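You operate a simulated robot arm through the tools that you are given. There is no shell and no other tool. Be economical: measure what you need, move in short steps, check, and stop when the job is done.

The job below is to be done with a simulated two-armed robot. You get a single attempt, and the scene is never put back.

JOB
Take the striped cloth from the open end of the craft table and lay it out flat on the top of the side table.

It is judged by the outcome, as a careful person would: the job done as asked, and still so three seconds after it is handed in. It fails if anything else is knocked over, pushed out of place, dropped, spilled or broken. Flat cloth is picked up by pressing the open fingertips on it (5 to 10 N) and closing them slowly along it; thin cloth reads only 2 to 8 mm in the jaws.

ROBOT AND FRAMES
Two 7-joint arms with two-finger parallel grippers on one trunk, on a base that drives. Base frame: it is fixed to the floor where the robot stands at the start and does not move with it; the origin is under the middle of the robot, x ahead of it, y to its left, z up. Units: mm, rad, N and s.
The left shoulder is at the start at [50, 177, 1029], the right one opposite. Places, roughly: top of the side table [-1000, 1600, 800]. Payload 3.43 kg a hand.
Tool frame (each hand has its own): the origin (TCP) lies between the finger pads and is the grasp point; the fingertips stand 34 mm ahead of it; z points along the fingers, y is the line along which they close. Largest opening 128 mm; finger width 24, thickness 12; the body of the gripper, 48 by 130 mm, starts 96 mm behind the TCP.
Orientation is that of the tool frame in the base frame, as a unit quaternion [x, y, z, w]. With the fingers straight down and closing along the base's y, the tool's x points along the base's -x, its y along +y and its z along -z.

CONTROLS
- The arms move only by the tool drive_tool. It takes "left_series", "right_series" or both (then of equal length, played together; a hand with none holds still); each is a list of rows, each a list of 3 entries, a list of its own where there are three numbers: the shift along the base's x, y, z in units of 100 mm (1.0 is 100 mm), then the turn, a rotation vector about the base's x, y, z in units of 180 degrees (1.0 is 180 degrees), then the finger opening in mm, from 0 to 128. In form: [[[tx, ty, tz], [ax, ay, az], claw], ...]. A call has 1 to 12 rows; each row is the pose to reach, as a shift and turn from the pose commanded when the call began. A call with a number of a shift or a turn outside -1 to 1 is refused whole. A row lasts 0.2 s, in which the tool goes at most 50 mm and 0.15 rad; a call with a longer step from one row to the next is refused whole, and so is a gripper value outside its range. A pose out of reach is approached as far as the arm can. The call stops where the force on the tool passes 40 N (or 10 N more than at its start, if that is more) or the arm is blocked; 0.2 s more then pass. Each finger travels about 108 mm/s and halts on what it meets, pressing with about 26 N; the grip force reading is that of the motor and also rises with nothing between the fingers. The clock runs only during rows and for 0.2 s after the last one: add rows that repeat a pose to give the fingers time. It gives the time, the measured TCP pose, the force on the tool (base axes), the opening and the grip force at its end, in the units of the frame above (readings bear some noise).
- Cameras (640 x 400 px; columns grow to the right, rows downward): "scene" is now at [162.4, -7.1, 1205.9]; the picture's right is [-0.07, -1.00, 0.00], its down [-0.42, 0.03, -0.91] and it looks along [0.90, -0.07, -0.42] (base axes); focal length 280 px, centre (320, 200). "left" rides on the left gripper at [76, 11, -160] in its tool frame; the picture's right is [-0.15, 0.99, 0.00], its down [-0.88, -0.13, -0.46] and it looks along [-0.45, -0.07, 0.89] (tool axes); focal length 234 px, centre (320, 200). "right" rides on the right gripper at [76, -11, -160] in its tool frame; the picture's right is [0.15, 0.99, 0.00], its down [-0.88, 0.13, -0.46] and it looks along [-0.45, 0.07, 0.89] (tool axes); focal length 234 px, centre (320, 200). There is no depth. A picture from a camera that has moved, and an enlarged one, comes with that camera's place and axes in the base frame and with its lens.
- get_image(camera): a new picture of that camera. No time passes.
- lift_body(by): slides the trunk up (or, below 0, down) by that many mm; the arms and the scene camera ride with it, the base frame stays. It gives what a move gives, with no picture.
- steer(legs): drives the robot by 1 to 6 legs, each [ahead, turn to the left] in mm and rad, along the robot's own axes; the way and the turn of a leg run together, so that a leg with both is an arc; at most 1500 mm and 3.142 rad a leg. The arms and the cameras ride along, it lands a little off, and it stops where it bumps. It gives what a move gives.
- head_to(pan, tilt): turns the head with the scene camera to pan (to the left, within 1.396 rad either way) and tilt (down, from -0.506 to 1.204), counted from straight ahead of the robot. It gives what a move gives.
- close_up(camera, box): a new picture of the part [left, top, right, bottom] of that camera's present view, enlarged. No time passes.
- hand_in(): hands the job in; it is judged then, once.

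Work in short steps. Places have to be worked out from the pictures, the camera data and where the tool is seen: move nearer, look again, correct. Check each grasp and each placing, and mend what went wrong. You have 120 turns and 100 pictures in all, those below and enlarged ones among them. Open the grippers and draw the arms clear of the work before you hand the job in, unless the task says otherwise; then end with one line.

The tools are called after ">>>" as a command line: name --argument value ..., lists and objects as JSON in quotes. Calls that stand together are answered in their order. drive_tool: Moves the arms, as the interface text tells. Its arguments: {"type":"object","properties":{"left_series":{"type":"array","items":{"type":"array"}},"right_series":{"type":"array","items":{"type":"array"}}},"required":[]} The other tools are called the same way: lift_body (by) slides the trunk up or down; steer (legs) drives the base; head_to (pan, tilt) turns the head that bears the scene camera; get_image (camera) takes a picture; close_up (camera, box) takes an enlarged picture of a part of a camera's view; hand_in () hands the job in.

At the start:

```text
t: 0.0
left_eef_pos: [482.5, 209.7, 950.4]
left_orientation: [-0.001, 1.0, 0.001, 0.0]
left_wrist_force: [0.2, 0.5, 0.1]
left_finger_gap: 127.9
left_finger_force: 0.0
right_eef_pos: [450.7, -172.1, 999.5]
right_orientation: [0.0, 1.0, 0.0, -0.001]
right_wrist_force: [0.4, -0.3, 0.7]
right_finger_gap: 127.9
right_finger_force: 0.1
trunk travel left (down, up): [-200.0, 201.0]
robot x, y, heading: [-1.2, 1.6, 0.002]
head pan, tilt: [-0.073, 0.435]
```

scene: 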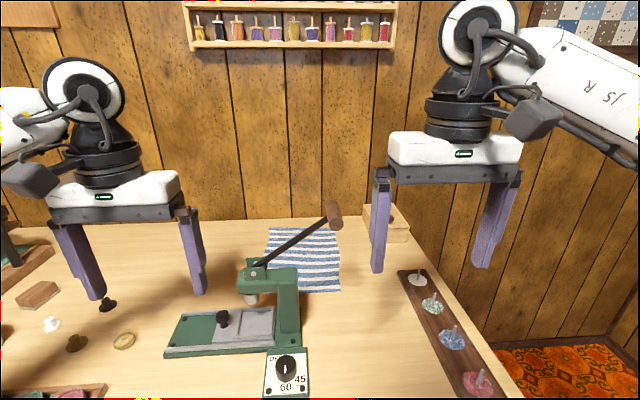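
right: 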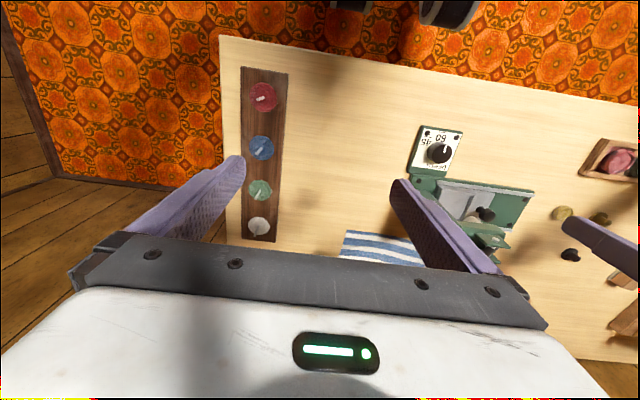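
left: 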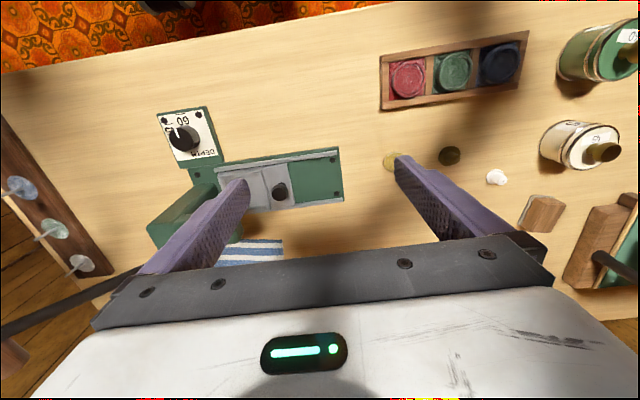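

The cloth appears behind the press, about x 690–990, y −100–110. I look around to find the side table and the free floor.

>>> close_up --camera "scene" --box '[160, 180, 480, 380]'

>>> head_to --pan 1.396 --tilt 0.4

>>> get_image --camera "scene"

>>> head_to --pan -0.6 --tilt 0.7

>>> get_image --camera "scene"

```text
2.00 times, centred on (320, 280) of scene
camera zoom: at [162.4, -7.1, 1205.9], right [-0.07, -1.0, 0.0], down [-0.42, 0.03, -0.91], along [0.9, -0.07, -0.42], focal length 560 px, centre (320, 40)
```

zoom: 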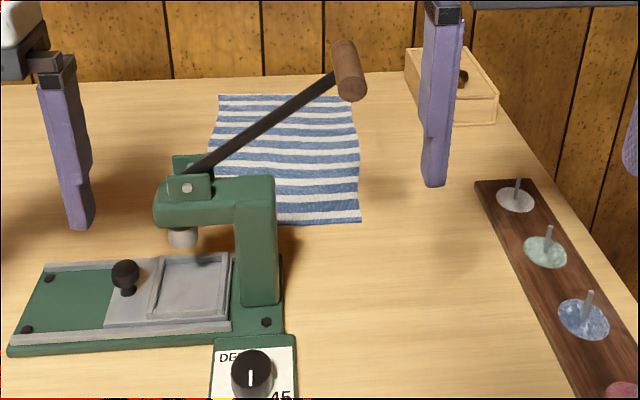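

```text
t: 1.6
left_eef_pos: [483.8, 208.5, 951.3]
left_orientation: [-0.001, 1.0, 0.0, 0.0]
left_wrist_force: [-0.2, -0.9, -0.3]
left_finger_gap: 127.8
left_finger_force: 0.1
right_eef_pos: [450.7, -171.9, 1002.3]
right_orientation: [0.0, 1.0, 0.0, 0.0]
right_wrist_force: [-0.2, 0.5, -0.1]
right_finger_gap: 128.0
right_finger_force: 0.1
trunk travel left (down, up): [-200.0, 201.0]
robot x, y, heading: [-5.1, 1.3, -0.001]
head pan, tilt: [1.396, 0.4]
```

```text
95 pictures are left
camera scene: at [86.6, 90.9, 1209.2], right [0.98, -0.17, 0.0], down [-0.07, -0.38, -0.92], along [0.16, 0.91, -0.39], focal length 280 px, centre (320, 200)
```

scene: 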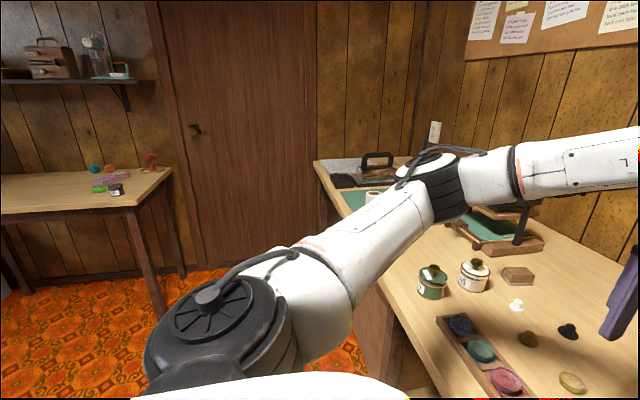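

```text
t: 3.5
left_eef_pos: [482.7, 209.5, 951.0]
left_orientation: [-0.001, 1.0, 0.0, 0.0]
left_wrist_force: [-1.1, 0.4, -0.6]
left_finger_gap: 127.9
left_finger_force: 0.1
right_eef_pos: [451.6, -171.5, 1001.8]
right_orientation: [0.0, 1.0, 0.0, 0.0]
right_wrist_force: [0.2, 0.3, 0.4]
right_finger_gap: 128.1
right_finger_force: 0.0
trunk travel left (down, up): [-200.0, 201.0]
robot x, y, heading: [0.7, -2.5, -0.001]
head pan, tilt: [-0.6, 0.7]
```

```text
94 pictures are left
camera scene: at [140.6, -48.3, 1182.3], right [-0.56, -0.83, 0.0], down [-0.53, 0.36, -0.77], along [0.63, -0.43, -0.64], focal length 280 px, centre (320, 200)
```

scene: 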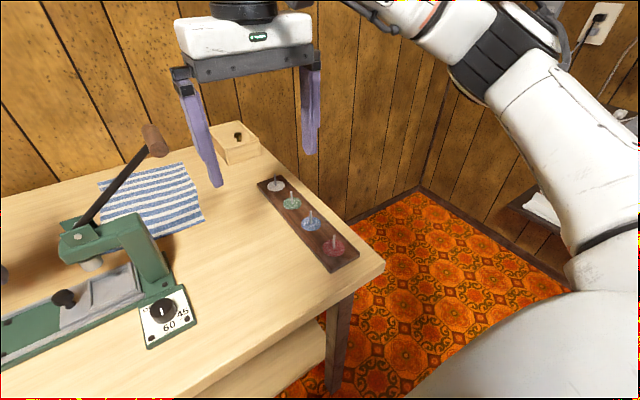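

The right end of the table is open, with about 1.1 m of floor out to the right wall. The cloth can be reached from there, away from the press. I back off, tuck the hands in and plan the way round.

>>> steer --legs '[[-300, 0]]'

>>> drive_tool --left_series '[[[-0.4, 0, 0], [0, 0, 0], 60], [[-0.8, 0, 0.2], [0, 0, 0], 60], [[-1, 0, 0.4], [0, 0, 0], 60]]' --right_series '[[[-0.4, 0, 0], [0, 0, 0], 60], [[-0.8, 0, 0], [0, 0, 0], 60], [[-1, 0, 0], [0, 0, 0], 60]]'

>>> head_to --pan -1.396 --tilt 0.5

>>> get_image --camera "scene"

>>> head_to --pan 1.396 --tilt 0.5

>>> get_image --camera "scene"

```text
t: 5.5
left_eef_pos: [185.8, 208.9, 951.1]
left_orientation: [-0.001, 1.0, 0.0, 0.0]
left_wrist_force: [-0.9, -0.2, -0.3]
left_finger_gap: 128.0
left_finger_force: 0.1
right_eef_pos: [153.4, -171.4, 999.8]
right_orientation: [0.0, 1.0, 0.0, 0.0]
right_wrist_force: [0.0, 1.1, 0.7]
right_finger_gap: 127.8
right_finger_force: 0.1
trunk travel left (down, up): [-200.0, 201.0]
robot x, y, heading: [-299.8, 2.1, -0.001]
head pan, tilt: [-0.6, 0.7]
```

```text
t: 6.3
left_eef_pos: [85.0, 209.0, 991.5]
left_orientation: [-0.001, 1.0, 0.0, -0.001]
left_wrist_force: [0.6, 0.3, -0.7]
left_finger_gap: 59.9
left_finger_force: 0.3
right_eef_pos: [51.6, -173.5, 1000.0]
right_orientation: [-0.001, 1.0, 0.0, 0.0]
right_wrist_force: [-1.2, -0.1, 0.6]
right_finger_gap: 59.9
right_finger_force: 0.0
trunk travel left (down, up): [-200.0, 201.0]
robot x, y, heading: [-298.0, 2.8, 0.002]
head pan, tilt: [-0.6, 0.7]
```

```text
t: 7.5
left_eef_pos: [84.4, 208.4, 992.1]
left_orientation: [-0.001, 1.0, 0.0, 0.001]
left_wrist_force: [-0.6, -0.5, 0.4]
left_finger_gap: 60.1
left_finger_force: 0.0
right_eef_pos: [53.5, -172.6, 1000.2]
right_orientation: [0.001, 1.0, 0.0, 0.001]
right_wrist_force: [-1.0, -0.1, 1.0]
right_finger_gap: 59.9
right_finger_force: 0.1
trunk travel left (down, up): [-200.0, 201.0]
robot x, y, heading: [-297.7, 2.1, 0.003]
head pan, tilt: [-1.396, 0.499]
```

```text
93 pictures are left
camera scene: at [-211.3, -89.9, 1200.0], right [-0.98, -0.17, 0.0], down [-0.08, 0.47, -0.88], along [0.15, -0.86, -0.48], focal length 280 px, centre (320, 200)
```

scene: 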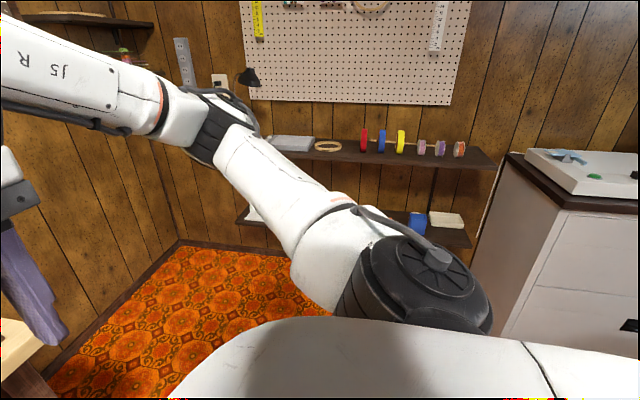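

```text
t: 9.9
left_eef_pos: [86.0, 208.4, 991.3]
left_orientation: [-0.001, 1.0, 0.0, 0.0]
left_wrist_force: [0.5, 0.2, 0.1]
left_finger_gap: 60.1
left_finger_force: 0.1
right_eef_pos: [52.7, -173.0, 1000.6]
right_orientation: [0.0, 1.0, 0.0, 0.0]
right_wrist_force: [-0.3, -0.3, -0.3]
right_finger_gap: 60.2
right_finger_force: 0.0
trunk travel left (down, up): [-200.0, 201.0]
robot x, y, heading: [-301.4, 2.9, -0.001]
head pan, tilt: [1.396, 0.499]
```

```text
92 pictures are left
camera scene: at [-211.4, 89.3, 1200.0], right [0.98, -0.17, 0.0], down [-0.08, -0.47, -0.88], along [0.15, 0.86, -0.48], focal length 280 px, centre (320, 200)
```

scene: 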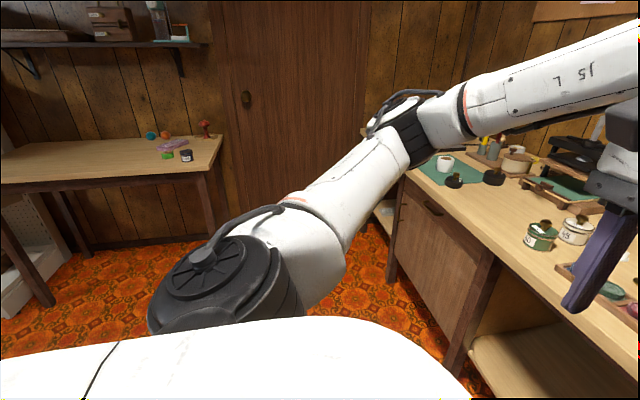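

The right wall has shelves and there is a white cabinet behind me on the right. I go down the table's right side in stages, starting by moving ahead a little and turning right.

>>> steer --legs '[[200, 0], [0, -1.5708], [715, 0]]'

>>> head_to --pan -0.5 --tilt 0.6

>>> get_image --camera "scene"

```text
t: 18.9
left_eef_pos: [94.0, -1095.9, 990.5]
left_orientation: [0.714, 0.701, 0.0, 0.0]
left_wrist_force: [0.5, 0.1, -0.3]
left_finger_gap: 60.2
left_finger_force: 0.2
right_eef_pos: [-287.8, -1056.2, 999.8]
right_orientation: [0.714, 0.7, -0.001, -0.001]
right_wrist_force: [0.5, 1.2, 0.7]
right_finger_gap: 60.1
right_finger_force: 0.1
trunk travel left (down, up): [-200.0, 201.0]
robot x, y, heading: [-107.7, -709.6, -1.588]
head pan, tilt: [1.396, 0.499]
```

```text
t: 20.7
left_eef_pos: [92.7, -1096.8, 991.8]
left_orientation: [0.713, 0.701, 0.001, 0.0]
left_wrist_force: [-0.1, 0.3, 0.6]
left_finger_gap: 60.3
left_finger_force: 0.1
right_eef_pos: [-286.4, -1057.4, 1001.5]
right_orientation: [0.714, 0.701, 0.0, 0.0]
right_wrist_force: [0.5, 0.6, -0.9]
right_finger_gap: 59.9
right_finger_force: 0.0
trunk travel left (down, up): [-200.0, 201.0]
robot x, y, heading: [-105.9, -708.7, -1.591]
head pan, tilt: [-0.499, 0.6]
```

```text
91 pictures are left
camera scene: at [-152.5, -856.3, 1190.9], right [-0.87, 0.49, 0.0], down [0.28, 0.49, -0.83], along [-0.41, -0.72, -0.56], focal length 280 px, centre (320, 200)
```

scene: 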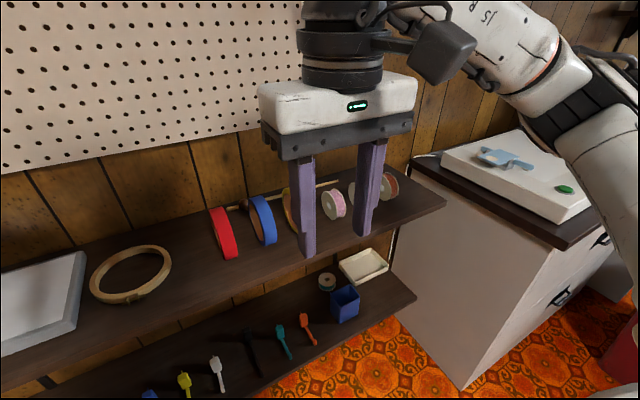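

The shelf edge is near y −1260 and well below the fingertips, and the cabinet corner is at about (−860, −1000), so turning right is clear. I turn to face −x, then back along the table end.

>>> steer --legs '[[0, -1.553], [-500, 0]]'

>>> head_to --pan -1.396 --tilt 0.6

>>> get_image --camera "scene"

```text
t: 27.5
left_eef_pos: [7.4, -919.8, 991.5]
left_orientation: [1.0, -0.001, 0.0, 0.0]
left_wrist_force: [0.1, 0.1, -0.5]
left_finger_gap: 60.0
left_finger_force: 0.1
right_eef_pos: [41.2, -539.3, 1000.4]
right_orientation: [1.0, -0.002, -0.001, -0.001]
right_wrist_force: [0.3, -0.1, -0.3]
right_finger_gap: 59.9
right_finger_force: 0.0
trunk travel left (down, up): [-200.0, 201.0]
robot x, y, heading: [389.8, -711.4, 3.142]
head pan, tilt: [-0.499, 0.6]
```

```text
t: 28.7
left_eef_pos: [8.0, -920.3, 992.6]
left_orientation: [1.0, -0.001, 0.0, 0.0]
left_wrist_force: [0.4, 0.0, -0.8]
left_finger_gap: 59.9
left_finger_force: 0.1
right_eef_pos: [41.8, -540.5, 999.2]
right_orientation: [1.0, -0.001, 0.0, -0.001]
right_wrist_force: [-0.5, 0.5, 0.5]
right_finger_gap: 60.1
right_finger_force: 0.1
trunk travel left (down, up): [-200.0, 201.0]
robot x, y, heading: [391.4, -710.1, 3.138]
head pan, tilt: [-1.396, 0.6]
```

```text
90 pictures are left
camera scene: at [307.0, -625.9, 1190.9], right [0.99, 0.17, 0.0], down [0.1, -0.56, -0.83], along [-0.14, 0.81, -0.56], focal length 280 px, centre (320, 200)
```

scene: 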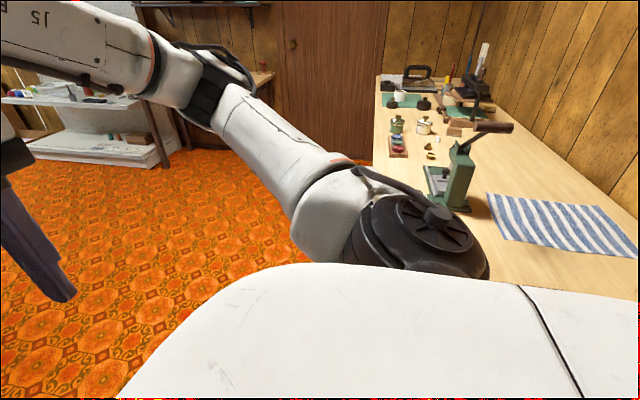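

The cloth is in view with nothing in the way. I back up 270 mm more, then turn to face the table end (+y).

>>> steer --legs '[[-270, 0], [0, -1.568]]'

>>> head_to --pan 0 --tilt 0.6

>>> get_image --camera "scene"

```text
t: 30.2
left_eef_pos: [196.9, -876.0, 1001.0]
left_orientation: [0.999, -0.049, -0.01, 0.021]
left_wrist_force: [-0.1, 0.4, -0.5]
left_finger_gap: 59.9
left_finger_force: 0.1
right_eef_pos: [225.3, -528.3, 1002.5]
right_orientation: [1.0, 0.001, -0.005, 0.01]
right_wrist_force: [-0.1, -0.7, -0.6]
right_finger_gap: 60.0
right_finger_force: 0.0
trunk travel left (down, up): [-200.0, 201.0]
robot x, y, heading: [568.4, -707.6, 3.117]
head pan, tilt: [-1.396, 0.6]
stopped in leg 1: the robot was blocked; the commanded pose is now the measured one
```

```text
t: 31.7
left_eef_pos: [197.5, -876.1, 1000.3]
left_orientation: [0.999, -0.047, -0.01, 0.021]
left_wrist_force: [-0.1, 0.4, 0.5]
left_finger_gap: 59.8
left_finger_force: 0.1
right_eef_pos: [225.2, -525.9, 1002.6]
right_orientation: [1.0, 0.001, -0.007, 0.01]
right_wrist_force: [0.6, 0.0, -0.2]
right_finger_gap: 59.7
right_finger_force: 0.0
trunk travel left (down, up): [-200.0, 201.0]
robot x, y, heading: [565.0, -708.5, 3.126]
head pan, tilt: [0.0, 0.6]
```

```text
89 pictures are left
camera scene: at [421.4, -688.2, 1192.8], right [0.02, 1.0, -0.02], down [0.55, -0.03, -0.83], along [-0.83, 0.01, -0.55], focal length 280 px, centre (320, 200)
```

scene: 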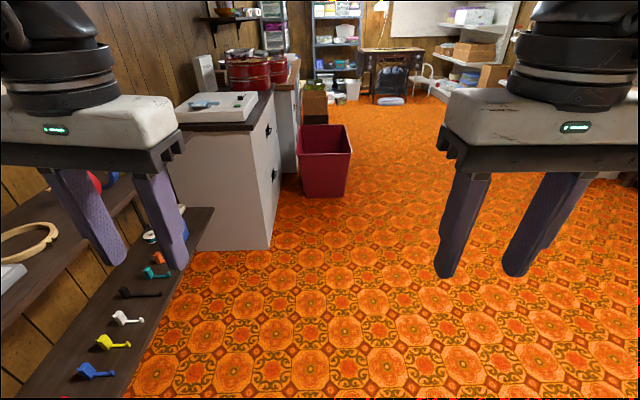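

I was blocked at x≈566 and the left arm was jogged slightly. I look left to see what it touched.

>>> head_to --pan 1.396 --tilt 0.2

>>> get_image --camera "scene"

>>> head_to --pan -1.396 --tilt 0.5

>>> get_image --camera "scene"

```text
t: 33.2
left_eef_pos: [197.5, -875.8, 1000.5]
left_orientation: [0.999, -0.048, -0.009, 0.021]
left_wrist_force: [0.7, -0.3, 0.0]
left_finger_gap: 60.3
left_finger_force: 0.0
right_eef_pos: [224.1, -526.8, 1003.8]
right_orientation: [1.0, 0.002, -0.007, 0.01]
right_wrist_force: [0.2, 0.6, -0.4]
right_finger_gap: 59.8
right_finger_force: 0.1
trunk travel left (down, up): [-200.0, 201.0]
robot x, y, heading: [565.9, -707.9, 3.119]
head pan, tilt: [1.396, 0.201]
```

```text
88 pictures are left
camera scene: at [491.9, -780.8, 1230.4], right [-0.98, 0.19, 0.01], down [0.03, 0.18, -0.98], along [-0.19, -0.96, -0.18], focal length 280 px, centre (320, 200)
```

scene: 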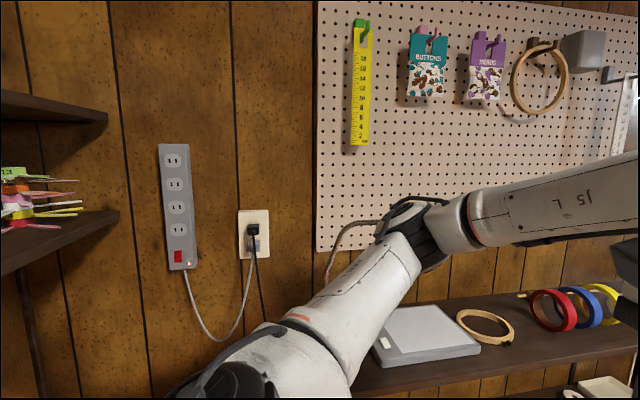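

```text
t: 35.7
left_eef_pos: [197.6, -876.1, 1000.3]
left_orientation: [0.999, -0.048, -0.01, 0.022]
left_wrist_force: [0.1, 1.1, -0.2]
left_finger_gap: 59.8
left_finger_force: 0.0
right_eef_pos: [225.0, -527.5, 1002.0]
right_orientation: [1.0, 0.001, -0.006, 0.009]
right_wrist_force: [-0.2, -0.6, -0.4]
right_finger_gap: 60.1
right_finger_force: 0.0
trunk travel left (down, up): [-200.0, 201.0]
robot x, y, heading: [568.3, -709.2, 3.118]
head pan, tilt: [-1.396, 0.499]
```

```text
87 pictures are left
camera scene: at [495.1, -600.1, 1199.2], right [0.99, 0.15, -0.02], down [0.06, -0.49, -0.87], along [-0.14, 0.86, -0.49], focal length 280 px, centre (320, 200)
```

scene: 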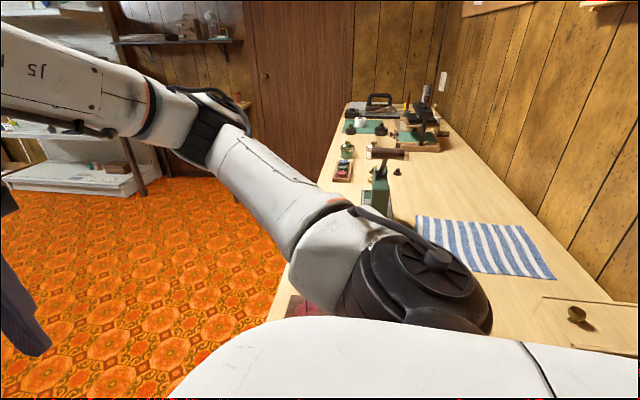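

The bump seems to be against shelves on the back wall or in the corner, at x≈800 and z≥1085. I move ahead off the contact and turn to face +y farther from the wall, then look right.

>>> steer --legs '[[120, 0], [0, -1.55]]'

>>> get_image --camera "scene"

>>> head_to --pan -0.4 --tilt 0.55

>>> get_image --camera "scene"

```text
t: 40.8
left_eef_pos: [267.4, -326.8, 991.4]
left_orientation: [-0.673, 0.74, 0.01, -0.006]
left_wrist_force: [-0.3, 0.0, 0.4]
left_finger_gap: 60.1
left_finger_force: 0.0
right_eef_pos: [617.9, -356.3, 1000.2]
right_orientation: [-0.707, 0.707, 0.001, -0.001]
right_wrist_force: [-0.3, -1.2, 0.2]
right_finger_gap: 60.0
right_finger_force: 0.1
trunk travel left (down, up): [-200.0, 201.0]
robot x, y, heading: [448.6, -706.9, 1.548]
head pan, tilt: [-1.396, 0.499]
```

```text
86 pictures are left
camera scene: at [540.5, -622.5, 1200.0], right [0.15, -0.99, 0.0], down [-0.47, -0.07, -0.88], along [0.87, 0.13, -0.48], focal length 280 px, centre (320, 200)
```

scene: 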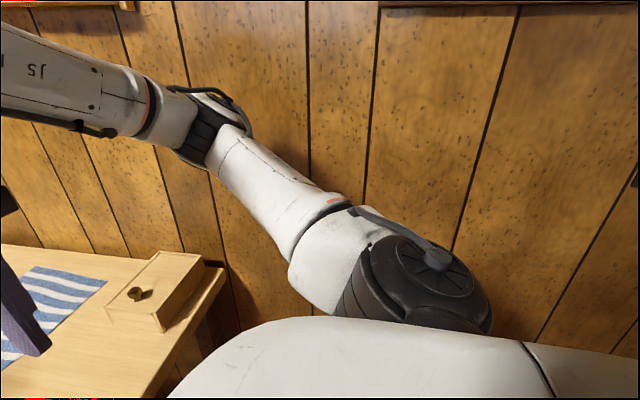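

```text
t: 42.0
left_eef_pos: [266.8, -326.2, 990.3]
left_orientation: [-0.673, 0.74, 0.009, -0.006]
left_wrist_force: [0.3, -1.1, 0.4]
left_finger_gap: 60.0
left_finger_force: 0.0
right_eef_pos: [617.3, -354.4, 1000.5]
right_orientation: [-0.707, 0.708, 0.002, -0.001]
right_wrist_force: [-0.6, 0.1, -0.3]
right_finger_gap: 60.0
right_finger_force: 0.1
trunk travel left (down, up): [-200.0, 201.0]
robot x, y, heading: [448.9, -708.1, 1.547]
head pan, tilt: [-0.4, 0.55]
```

```text
85 pictures are left
camera scene: at [487.4, -554.4, 1195.4], right [0.91, -0.41, 0.0], down [-0.21, -0.48, -0.85], along [0.35, 0.78, -0.52], focal length 280 px, centre (320, 200)
```

scene: 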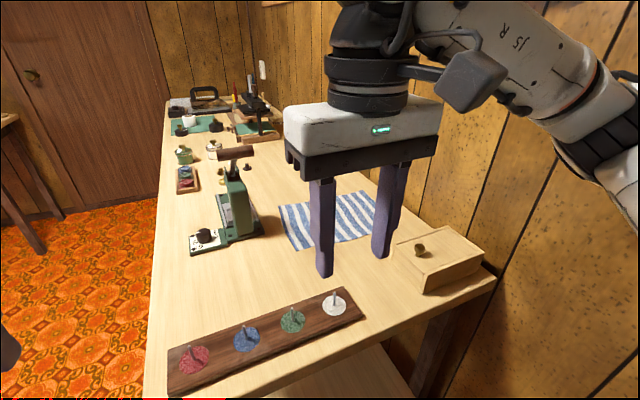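

The back wall beside me is clear. The cloth's near edge is about y −30…−90, with x 655–960. I need to shift some 130 mm toward the wall, so I extend the right arm first to pull its elbow in, then zigzag.

>>> drive_tool --right_series '[[[-0.1, 0.4, 0], [0, 0, 0], 60], [[-0.3, 0.8, 0], [0, 0, 0], 60], [[-0.5, 1.0, 0], [0, 0, 0], 60]]'

>>> drive_tool --right_series '[[[0, 0.4, 0], [0, 0, 0], 60], [[0, 0.8, 0], [0, 0, 0], 60]]'

>>> steer --legs '[[0, 0.65], [-150, 0], [0, -0.85]]'

>>> head_to --pan -0.9 --tilt 0.5

>>> get_image --camera "scene"

```text
t: 42.8
left_eef_pos: [267.6, -327.7, 991.7]
left_orientation: [-0.673, 0.74, 0.01, -0.006]
left_wrist_force: [0.1, 0.1, -0.7]
left_finger_gap: 59.8
left_finger_force: 0.1
right_eef_pos: [567.9, -256.6, 1001.0]
right_orientation: [0.707, -0.707, 0.0, 0.0]
right_wrist_force: [0.9, 0.0, 0.2]
right_finger_gap: 60.3
right_finger_force: 0.0
trunk travel left (down, up): [-200.0, 201.0]
robot x, y, heading: [451.7, -704.7, 1.552]
head pan, tilt: [-0.4, 0.55]
```

```text
t: 43.4
left_eef_pos: [267.7, -326.1, 991.5]
left_orientation: [-0.673, 0.74, 0.01, -0.005]
left_wrist_force: [0.3, -0.2, 0.8]
left_finger_gap: 59.8
left_finger_force: 0.1
right_eef_pos: [567.4, -176.2, 1002.9]
right_orientation: [0.708, -0.706, 0.0, 0.001]
right_wrist_force: [-0.6, -0.6, 0.6]
right_finger_gap: 60.2
right_finger_force: 0.0
trunk travel left (down, up): [-200.0, 201.0]
robot x, y, heading: [447.8, -706.1, 1.547]
head pan, tilt: [-0.4, 0.55]
```

```text
t: 48.8
left_eef_pos: [434.2, -422.2, 992.2]
left_orientation: [-0.598, 0.802, 0.01, -0.006]
left_wrist_force: [-0.5, 0.4, 0.2]
left_finger_gap: 60.2
left_finger_force: 0.1
right_eef_pos: [758.2, -334.0, 1002.8]
right_orientation: [-0.635, 0.772, 0.001, 0.001]
right_wrist_force: [0.8, 0.6, 0.4]
right_finger_gap: 59.8
right_finger_force: 0.1
trunk travel left (down, up): [-200.0, 201.0]
robot x, y, heading: [535.1, -828.6, 1.356]
head pan, tilt: [-0.4, 0.55]
```

```text
t: 49.7
left_eef_pos: [434.3, -420.8, 992.4]
left_orientation: [-0.597, 0.802, 0.01, -0.006]
left_wrist_force: [0.7, -0.2, 0.4]
left_finger_gap: 60.0
left_finger_force: 0.0
right_eef_pos: [757.7, -334.2, 1003.7]
right_orientation: [-0.635, 0.773, 0.0, 0.0]
right_wrist_force: [-0.1, 0.2, -1.0]
right_finger_gap: 60.0
right_finger_force: 0.0
trunk travel left (down, up): [-200.0, 201.0]
robot x, y, heading: [538.3, -828.7, 1.351]
head pan, tilt: [-0.901, 0.499]
```

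```text
84 pictures are left
camera scene: at [635.5, -721.4, 1200.0], right [0.44, -0.9, 0.0], down [-0.43, -0.21, -0.88], along [0.79, 0.38, -0.48], focal length 280 px, centre (320, 200)
```

scene: 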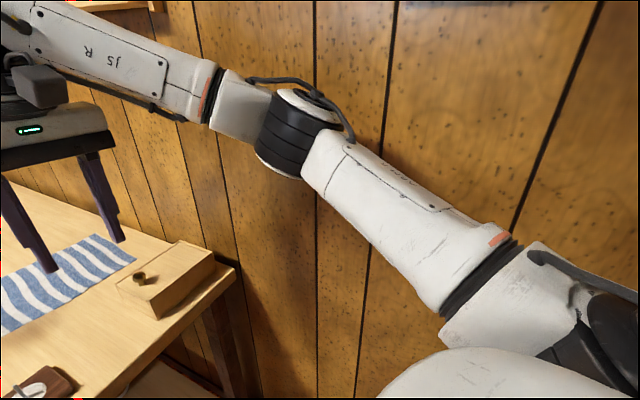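

The gap to the wall looks fine. I drive in toward the table end, straightening as I go.

>>> steer --legs '[[170, 0], [0, 0.2]]'

>>> head_to --pan -0.3 --tilt 0.7

>>> get_image --camera "scene"

>>> get_image --camera "right"

```text
t: 51.9
left_eef_pos: [388.7, -283.7, 991.5]
left_orientation: [-0.677, 0.736, 0.01, -0.006]
left_wrist_force: [-0.4, -0.4, 0.0]
left_finger_gap: 60.1
left_finger_force: 0.1
right_eef_pos: [687.5, -130.9, 1002.0]
right_orientation: [0.711, -0.703, 0.0, 0.001]
right_wrist_force: [-0.2, 0.6, 0.9]
right_finger_gap: 60.0
right_finger_force: 0.0
trunk travel left (down, up): [-200.0, 201.0]
robot x, y, heading: [575.7, -663.9, 1.563]
head pan, tilt: [-0.901, 0.499]
```

```text
t: 52.9
left_eef_pos: [389.8, -282.7, 991.2]
left_orientation: [-0.677, 0.736, 0.01, -0.006]
left_wrist_force: [1.4, 0.1, -0.6]
left_finger_gap: 60.0
left_finger_force: 0.0
right_eef_pos: [689.1, -131.2, 1002.6]
right_orientation: [0.712, -0.702, -0.001, 0.001]
right_wrist_force: [-0.1, 1.0, -0.2]
right_finger_gap: 59.9
right_finger_force: 0.0
trunk travel left (down, up): [-200.0, 201.0]
robot x, y, heading: [576.0, -660.9, 1.559]
head pan, tilt: [-0.3, 0.7]
```

```text
83 pictures are left
camera scene: at [602.6, -510.9, 1182.3], right [0.95, -0.31, 0.0], down [-0.2, -0.61, -0.77], along [0.24, 0.73, -0.64], focal length 280 px, centre (320, 200)
```

scene: 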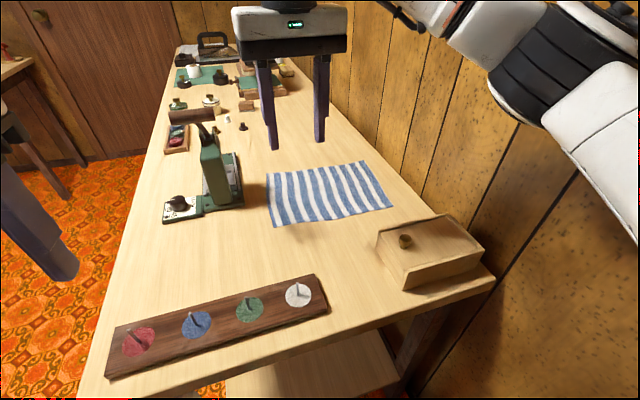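

```text
82 pictures are left
camera right: at [699.9, -207.5, 1163.4], right [-0.99, -0.16, 0.0], down [-0.14, 0.88, 0.46], along [-0.07, 0.45, -0.89], focal length 234 px, centre (320, 200)
```

right: 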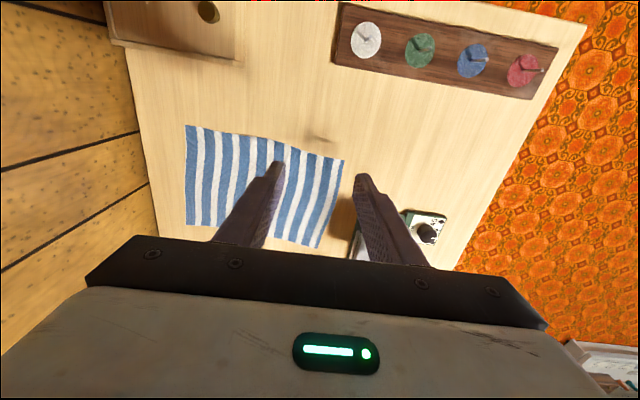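

Comparing the scene and right-hand views puts the tabletop at z≈768, not 711. At that height both views agree on the near corners, (642,−95) and (904,−110), with the far edge at y≈95. I move the right hand over its near corner first.

>>> drive_tool --right_series '[[[0.4, 0.1, 0], [0, 0, 0], 60], [[0.8, 0.2, -0.1], [0, 0, 0], 60], [[1.0, 0.3, -0.3], [0, 0, 0], 60]]'

>>> drive_tool --right_series '[[[0.4, 0.1, -0.2], [0, 0, 0], 40], [[0.75, 0.2, -0.4], [0, 0, 0], 40], [[0.75, 0.2, -0.8], [0, 0, 0], 40], [[0.75, 0.2, -0.98], [0, 0, 0], 40]]'

>>> get_image --camera "scene"

>>> get_image --camera "right"

```text
t: 53.7
left_eef_pos: [390.0, -283.1, 991.7]
left_orientation: [-0.677, 0.736, 0.01, -0.006]
left_wrist_force: [-0.1, 0.1, -0.2]
left_finger_gap: 60.4
left_finger_force: 0.0
right_eef_pos: [788.1, -100.4, 972.6]
right_orientation: [0.711, -0.703, 0.0, 0.0]
right_wrist_force: [0.4, 1.3, 0.8]
right_finger_gap: 59.9
right_finger_force: 0.1
trunk travel left (down, up): [-200.0, 201.0]
robot x, y, heading: [576.0, -659.2, 1.561]
head pan, tilt: [-0.3, 0.7]
```

```text
t: 54.7
left_eef_pos: [374.5, -286.7, 989.6]
left_orientation: [-0.676, 0.736, 0.002, 0.003]
left_wrist_force: [0.5, -0.3, 0.2]
left_finger_gap: 59.9
left_finger_force: 0.1
right_eef_pos: [842.7, -81.4, 889.2]
right_orientation: [0.717, -0.697, 0.005, -0.012]
right_wrist_force: [0.3, -0.1, 0.8]
right_finger_gap: 40.0
right_finger_force: 0.1
trunk travel left (down, up): [-200.0, 201.0]
robot x, y, heading: [572.3, -661.6, 1.566]
head pan, tilt: [-0.3, 0.7]
```

```text
81 pictures are left
camera scene: at [580.4, -513.7, 1184.2], right [0.95, -0.31, 0.02], down [-0.18, -0.61, -0.77], along [0.25, 0.73, -0.64], focal length 280 px, centre (320, 200)
```

scene: 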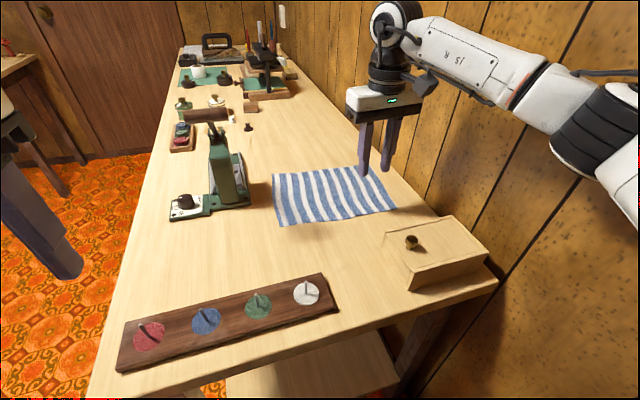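

```text
80 pictures are left
camera right: at [852.0, -159.2, 1049.5], right [-0.98, -0.18, -0.03], down [-0.17, 0.87, 0.46], along [-0.06, 0.46, -0.89], focal length 234 px, centre (320, 200)
```

right: 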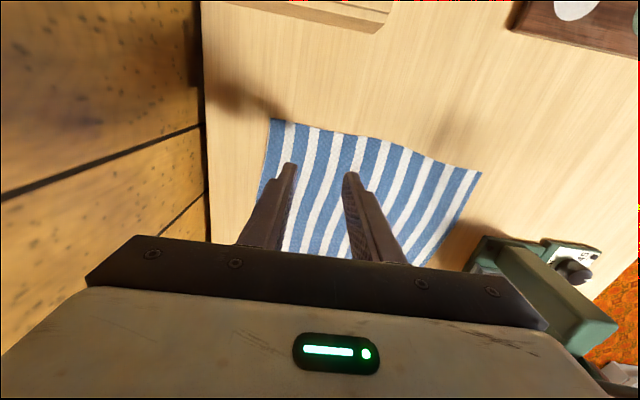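

The right elbow is leaning on the wall at this reach, because the trunk rolled slightly. I pull the hand back toward x≈780. There I'll grip the middle of the near edge and slide the whole cloth clear of the wall and press before taking both corners.

>>> drive_tool --right_series '[[[-0.3, 0, 0], [0, 0, 0], 40], [[-0.7, 0, 0], [0, 0, 0], 40], [[-0.83, 0, 0], [0, 0, 0], 40], [[-0.83, 0, 0], [0, 0, 0], 40]]'

>>> get_image --camera "right"

>>> get_image --camera "scene"

```text
t: 55.7
left_eef_pos: [389.2, -284.2, 990.9]
left_orientation: [-0.677, 0.736, 0.009, -0.006]
left_wrist_force: [0.0, -0.5, 0.1]
left_finger_gap: 60.0
left_finger_force: 0.0
right_eef_pos: [780.2, -81.5, 874.9]
right_orientation: [0.711, -0.703, 0.0, 0.0]
right_wrist_force: [1.2, 0.8, 0.7]
right_finger_gap: 40.1
right_finger_force: 0.0
trunk travel left (down, up): [-200.0, 201.0]
robot x, y, heading: [577.4, -662.9, 1.56]
head pan, tilt: [-0.3, 0.7]
```

```text
79 pictures are left
camera right: at [792.0, -156.8, 1035.8], right [-0.99, -0.16, 0.0], down [-0.14, 0.88, 0.46], along [-0.07, 0.45, -0.89], focal length 234 px, centre (320, 200)
```

right: 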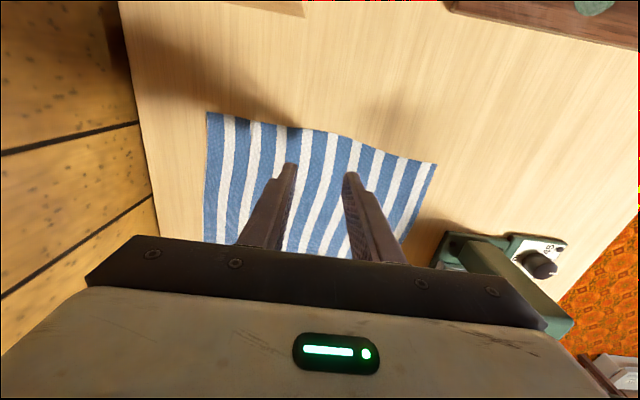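

```text
78 pictures are left
camera scene: at [602.5, -511.0, 1182.2], right [0.95, -0.31, 0.0], down [-0.2, -0.61, -0.77], along [0.24, 0.73, -0.64], focal length 280 px, centre (320, 200)
```

scene: 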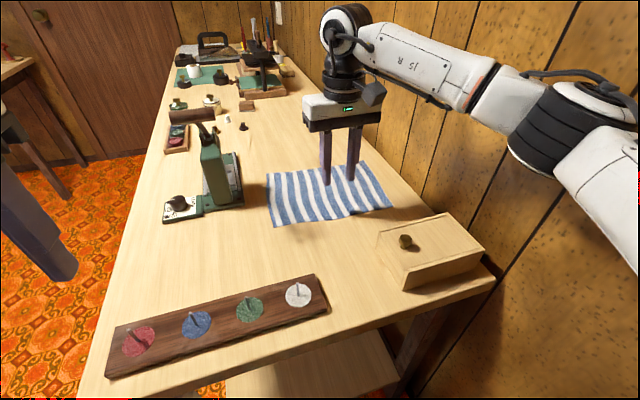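

The posture is normal again at (780,−81,875) with the fingertips over the cloth about 20 mm inside its near edge. I lower in small rows to find the surface.

>>> drive_tool --right_series '[[[0, 0, -0.3], [0, 0, 0], 40], [[0, 0, -0.5], [0, 0, 0], 40], [[0, 0, -0.58], [0, 0, 0], 40], [[0, 0, -0.62], [0, 0, 0], 40]]'

>>> close_up --camera "scene" --box '[240, 120, 420, 240]'

```text
t: 56.7
left_eef_pos: [390.6, -283.5, 991.1]
left_orientation: [-0.677, 0.736, 0.01, -0.006]
left_wrist_force: [-0.2, 0.0, -1.0]
left_finger_gap: 59.9
left_finger_force: 0.0
right_eef_pos: [780.0, -80.7, 812.4]
right_orientation: [0.711, -0.703, 0.0, 0.001]
right_wrist_force: [-0.4, 0.2, -0.3]
right_finger_gap: 40.2
right_finger_force: 0.1
trunk travel left (down, up): [-200.0, 201.0]
robot x, y, heading: [572.4, -665.9, 1.562]
head pan, tilt: [-0.3, 0.7]
```

```text
3.33 times, centred on (330, 180) of scene
camera zoom: at [602.6, -510.9, 1182.3], right [0.95, -0.31, 0.0], down [-0.2, -0.61, -0.76], along [0.24, 0.73, -0.64], focal length 934 px, centre (287, 267)
```

zoom: 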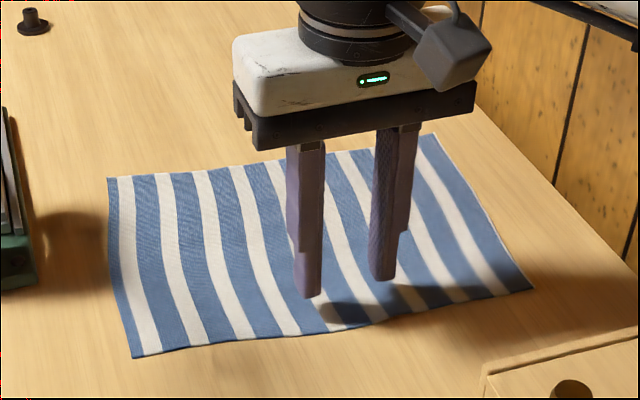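

The tips are still a bit above the cloth. I keep lowering in 5 mm rows.

>>> drive_tool --right_series '[[[0, 0, -0.05], [0, 0, 0], 40], [[0, 0, -0.1], [0, 0, 0], 40], [[0, 0, -0.14], [0, 0, 0], 40]]'

>>> drive_tool --right_series '[[[0, 0, -0.05], [0, 0, 0], 40], [[0, 0, -0.1], [0, 0, 0], 40]]'

>>> close_up --camera "scene" --box '[240, 120, 420, 240]'

```text
t: 57.5
left_eef_pos: [390.3, -284.0, 991.2]
left_orientation: [-0.677, 0.736, 0.009, -0.007]
left_wrist_force: [-0.5, 0.8, 0.0]
left_finger_gap: 60.1
left_finger_force: 0.2
right_eef_pos: [781.1, -81.6, 797.7]
right_orientation: [0.711, -0.703, -0.001, 0.0]
right_wrist_force: [0.4, 0.1, 0.0]
right_finger_gap: 40.1
right_finger_force: 0.0
trunk travel left (down, up): [-200.0, 201.0]
robot x, y, heading: [575.3, -660.9, 1.555]
head pan, tilt: [-0.3, 0.7]
```

```text
t: 58.1
left_eef_pos: [389.6, -285.2, 993.2]
left_orientation: [-0.677, 0.736, 0.01, -0.005]
left_wrist_force: [0.6, 0.2, 1.4]
left_finger_gap: 60.1
left_finger_force: 0.1
right_eef_pos: [781.2, -81.0, 795.6]
right_orientation: [0.711, -0.704, -0.004, -0.003]
right_wrist_force: [6.0, -3.1, 29.2]
right_finger_gap: 39.9
right_finger_force: 0.0
trunk travel left (down, up): [-200.0, 201.0]
robot x, y, heading: [572.3, -661.1, 1.558]
head pan, tilt: [-0.3, 0.7]
```

```text
3.33 times, centred on (330, 180) of scene
camera zoom: at [602.1, -513.6, 1183.4], right [0.95, -0.31, 0.0], down [-0.2, -0.61, -0.77], along [0.24, 0.73, -0.64], focal length 934 px, centre (287, 267)
```

zoom: 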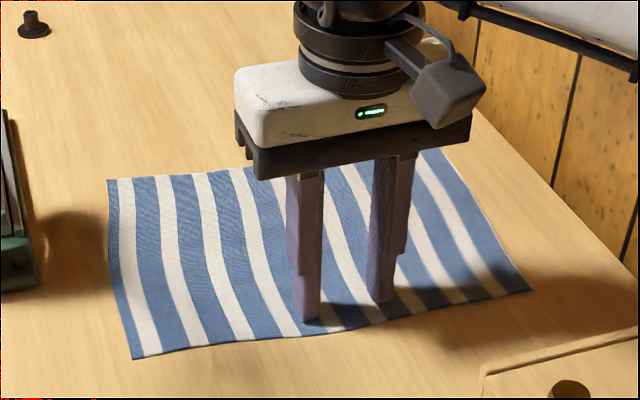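

The surface is at fingertip z≈762 and the force is 29 N. I ease up to roughly 8 N and close slowly.

>>> drive_tool --right_series '[[[0, 0, 0.06], [0, 0, 0], 40], [[0, 0, 0.06], [0, 0, 0], 36], [[0, 0, 0.06], [0, 0, 0], 32], [[0, 0, 0.06], [0, 0, 0], 28], [[0, 0, 0.06], [0, 0, 0], 24], [[0, 0, 0.06], [0, 0, 0], 20], [[0, 0, 0.06], [0, 0, 0], 16], [[0, 0, 0.06], [0, 0, 0], 12], [[0, 0, 0.06], [0, 0, 0], 8], [[0, 0, 0.06], [0, 0, 0], 4], [[0, 0, 0.06], [0, 0, 0], 0], [[0, 0, 0.06], [0, 0, 0], 0]]'

>>> close_up --camera "scene" --box '[240, 120, 420, 240]'

```text
t: 60.7
left_eef_pos: [390.1, -284.3, 992.2]
left_orientation: [-0.677, 0.736, 0.009, -0.006]
left_wrist_force: [0.5, -0.8, -0.2]
left_finger_gap: 60.2
left_finger_force: 0.0
right_eef_pos: [780.6, -81.3, 795.2]
right_orientation: [0.711, -0.703, -0.001, -0.001]
right_wrist_force: [0.5, 0.4, 7.1]
right_finger_gap: 2.4
right_finger_force: 26.3
trunk travel left (down, up): [-200.0, 201.0]
robot x, y, heading: [576.5, -660.2, 1.561]
head pan, tilt: [-0.3, 0.7]
```

```text
3.33 times, centred on (330, 180) of scene
camera zoom: at [602.3, -511.6, 1182.4], right [0.95, -0.31, 0.0], down [-0.2, -0.61, -0.77], along [0.24, 0.73, -0.64], focal length 934 px, centre (287, 267)
```

zoom: 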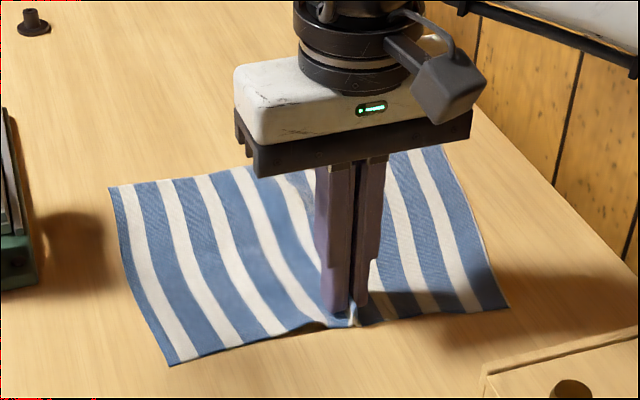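

The pinch is good (2.4 mm, grip force present). I lift 10 mm and slide the cloth between the press and the wooden box toward the open end.

>>> drive_tool --right_series '[[[0, 0, 0.12], [0, 0, 0], 0], [[0, -0.2, 0.15], [0, 0, 0], 0], [[0, -0.4, 0.15], [0, 0, 0], 0], [[-0.25, -0.5, 0.15], [0, 0, 0], 0], [[-0.5, -0.6, 0.15], [0, 0, 0], 0], [[-0.55, -0.8, 0.15], [0, 0, 0], 0], [[-0.55, -1.0, 0.15], [0, 0, 0], 0]]'

>>> get_image --camera "scene"

```text
t: 62.3
left_eef_pos: [379.4, -285.0, 989.6]
left_orientation: [-0.677, 0.736, 0.006, -0.001]
left_wrist_force: [0.9, -0.5, 0.2]
left_finger_gap: 60.0
left_finger_force: 0.0
right_eef_pos: [711.1, -184.7, 814.3]
right_orientation: [0.716, -0.699, 0.003, -0.005]
right_wrist_force: [0.1, 0.4, 0.3]
right_finger_gap: 2.4
right_finger_force: 26.0
trunk travel left (down, up): [-200.0, 201.0]
robot x, y, heading: [574.5, -659.7, 1.556]
head pan, tilt: [-0.3, 0.7]
```

```text
74 pictures are left
camera scene: at [588.7, -512.6, 1183.0], right [0.95, -0.3, 0.01], down [-0.19, -0.61, -0.77], along [0.24, 0.73, -0.64], focal length 280 px, centre (320, 200)
```

scene: 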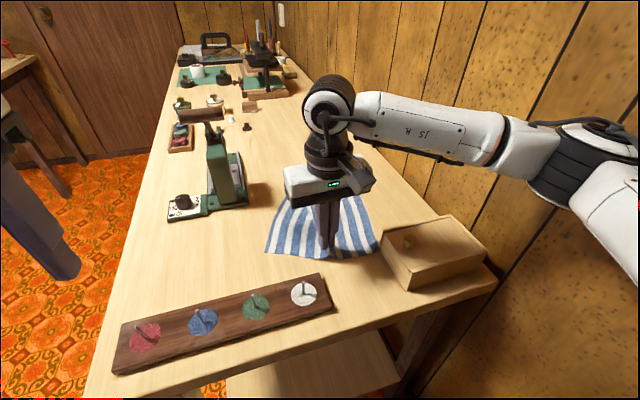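

The cloth slid fine, though the elbow is again near the wall. I slide the cloth further left, away from it.

>>> drive_tool --right_series '[[[0, -0.2, 0], [0, 0, 0], 0], [[-0.3, -0.2, 0], [0, 0, 0], 0], [[-0.6, -0.2, 0], [0, 0, 0], 0], [[-0.6, -0.2, 0], [0, 0, 0], 0]]'

>>> get_image --camera "scene"

```text
t: 63.3
left_eef_pos: [389.1, -283.4, 991.9]
left_orientation: [-0.677, 0.736, 0.01, -0.006]
left_wrist_force: [0.0, -0.1, -0.5]
left_finger_gap: 60.3
left_finger_force: 0.0
right_eef_pos: [664.3, -200.6, 811.9]
right_orientation: [0.711, -0.703, -0.001, 0.001]
right_wrist_force: [-0.1, -0.1, 0.4]
right_finger_gap: 2.3
right_finger_force: 26.1
trunk travel left (down, up): [-200.0, 201.0]
robot x, y, heading: [577.7, -661.7, 1.555]
head pan, tilt: [-0.3, 0.7]
```

```text
73 pictures are left
camera scene: at [603.6, -510.5, 1182.1], right [0.95, -0.31, 0.0], down [-0.2, -0.61, -0.76], along [0.24, 0.73, -0.64], focal length 280 px, centre (320, 200)
```

scene: 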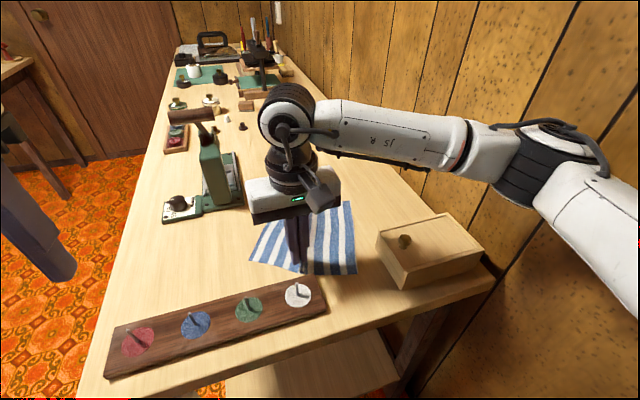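

The cloth is now in the open end, free of the press. I lower and release it, then raise the hand.

>>> drive_tool --right_series '[[[0, 0, -0.12], [0, 0, 0], 0], [[0, 0, -0.12], [0, 0, 0], 10], [[0, 0, -0.12], [0, 0, 0], 25], [[0, 0, -0.1], [0, 0, 0], 45], [[0, 0, 0.3], [0, 0, 0], 45], [[0, 0, 0.7], [0, 0, 0], 45], [[0, 0, 1.0], [0, 0, 0], 45]]'

>>> drive_tool --right_series '[[[0, 0, 0.4], [0, 0, 0], 45], [[0, 0, 0.9], [0, 0, 0], 45]]'

>>> get_image --camera "scene"

```text
t: 64.9
left_eef_pos: [391.4, -284.3, 990.7]
left_orientation: [-0.677, 0.736, 0.008, -0.006]
left_wrist_force: [-0.3, -0.4, -0.1]
left_finger_gap: 60.1
left_finger_force: 0.0
right_eef_pos: [665.4, -203.3, 911.6]
right_orientation: [0.712, -0.702, 0.0, 0.0]
right_wrist_force: [-0.5, 0.3, -0.5]
right_finger_gap: 45.1
right_finger_force: 0.0
trunk travel left (down, up): [-200.0, 201.0]
robot x, y, heading: [572.7, -660.8, 1.558]
head pan, tilt: [-0.3, 0.7]
```

```text
t: 65.5
left_eef_pos: [389.9, -284.5, 991.1]
left_orientation: [-0.677, 0.736, 0.009, -0.006]
left_wrist_force: [0.0, 0.2, 0.1]
left_finger_gap: 60.1
left_finger_force: 0.1
right_eef_pos: [667.6, -201.4, 1001.2]
right_orientation: [0.711, -0.703, 0.0, 0.0]
right_wrist_force: [0.4, -0.7, -0.3]
right_finger_gap: 45.3
right_finger_force: 0.0
trunk travel left (down, up): [-200.0, 201.0]
robot x, y, heading: [573.0, -664.5, 1.559]
head pan, tilt: [-0.3, 0.7]
```

```text
72 pictures are left
camera scene: at [602.4, -511.3, 1182.3], right [0.95, -0.31, 0.0], down [-0.2, -0.61, -0.77], along [0.24, 0.73, -0.64], focal length 280 px, centre (320, 200)
```

scene: 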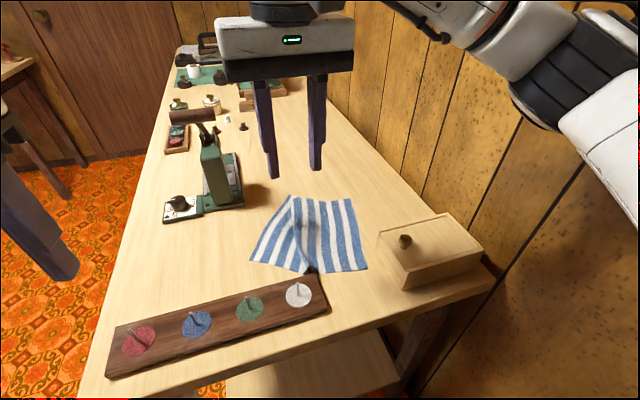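

The cloth is down with a ridge in the middle, which is fine for now. I move the robot about 90 mm left by backing straight, turning left, going ahead and straightening, so the right elbow keeps off the wall.

>>> steer --legs '[[-150, 0], [0, 0.7], [145, 0], [0, -0.69]]'

>>> head_to --pan -0.3 --tilt 0.75

>>> get_image --camera "scene"

>>> get_image --camera "right"

```text
t: 71.5
left_eef_pos: [290.8, -322.0, 990.9]
left_orientation: [-0.682, 0.731, 0.009, -0.006]
left_wrist_force: [-0.2, -0.2, 0.6]
left_finger_gap: 59.8
left_finger_force: 0.0
right_eef_pos: [566.8, -236.2, 1001.2]
right_orientation: [0.717, -0.697, 0.0, 0.0]
right_wrist_force: [0.7, -0.3, -0.9]
right_finger_gap: 45.1
right_finger_force: 0.0
trunk travel left (down, up): [-200.0, 201.0]
robot x, y, heading: [482.5, -698.8, 1.577]
head pan, tilt: [-0.3, 0.7]
```

```text
t: 72.2
left_eef_pos: [290.8, -322.8, 991.8]
left_orientation: [-0.682, 0.731, 0.01, -0.007]
left_wrist_force: [-0.5, 0.6, 0.1]
left_finger_gap: 59.8
left_finger_force: 0.0
right_eef_pos: [565.6, -235.8, 1000.7]
right_orientation: [0.717, -0.697, -0.001, 0.0]
right_wrist_force: [-1.0, -0.5, 0.2]
right_finger_gap: 45.1
right_finger_force: 0.0
trunk travel left (down, up): [-200.0, 201.0]
robot x, y, heading: [485.7, -700.9, 1.577]
head pan, tilt: [-0.3, 0.75]
```

```text
71 pictures are left
camera scene: at [506.4, -547.4, 1178.1], right [0.96, -0.29, 0.0], down [-0.2, -0.65, -0.73], along [0.21, 0.7, -0.68], focal length 280 px, centre (320, 200)
```

scene: 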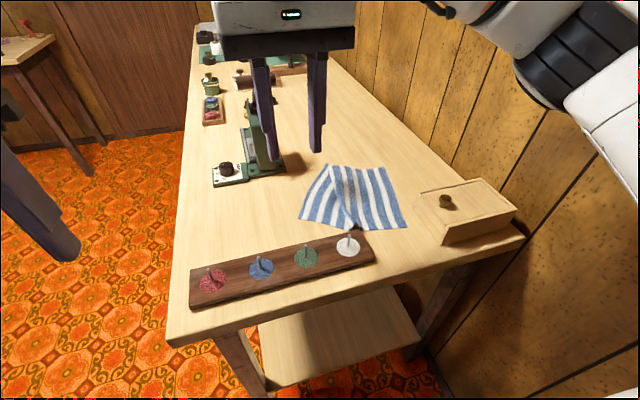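

```text
70 pictures are left
camera right: at [579.3, -310.8, 1161.5], right [-0.98, -0.17, 0.0], down [-0.15, 0.88, 0.46], along [-0.08, 0.45, -0.89], focal length 234 px, centre (320, 200)
```

right: 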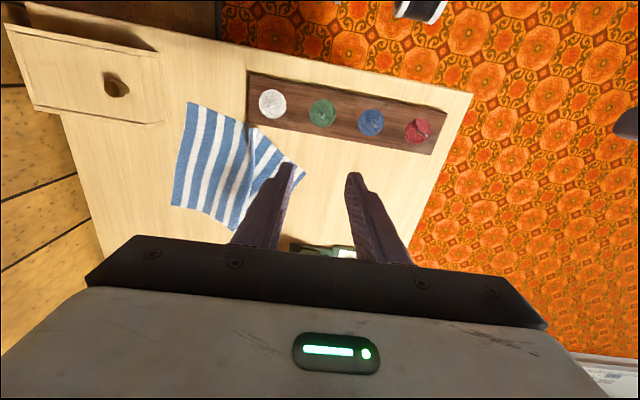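

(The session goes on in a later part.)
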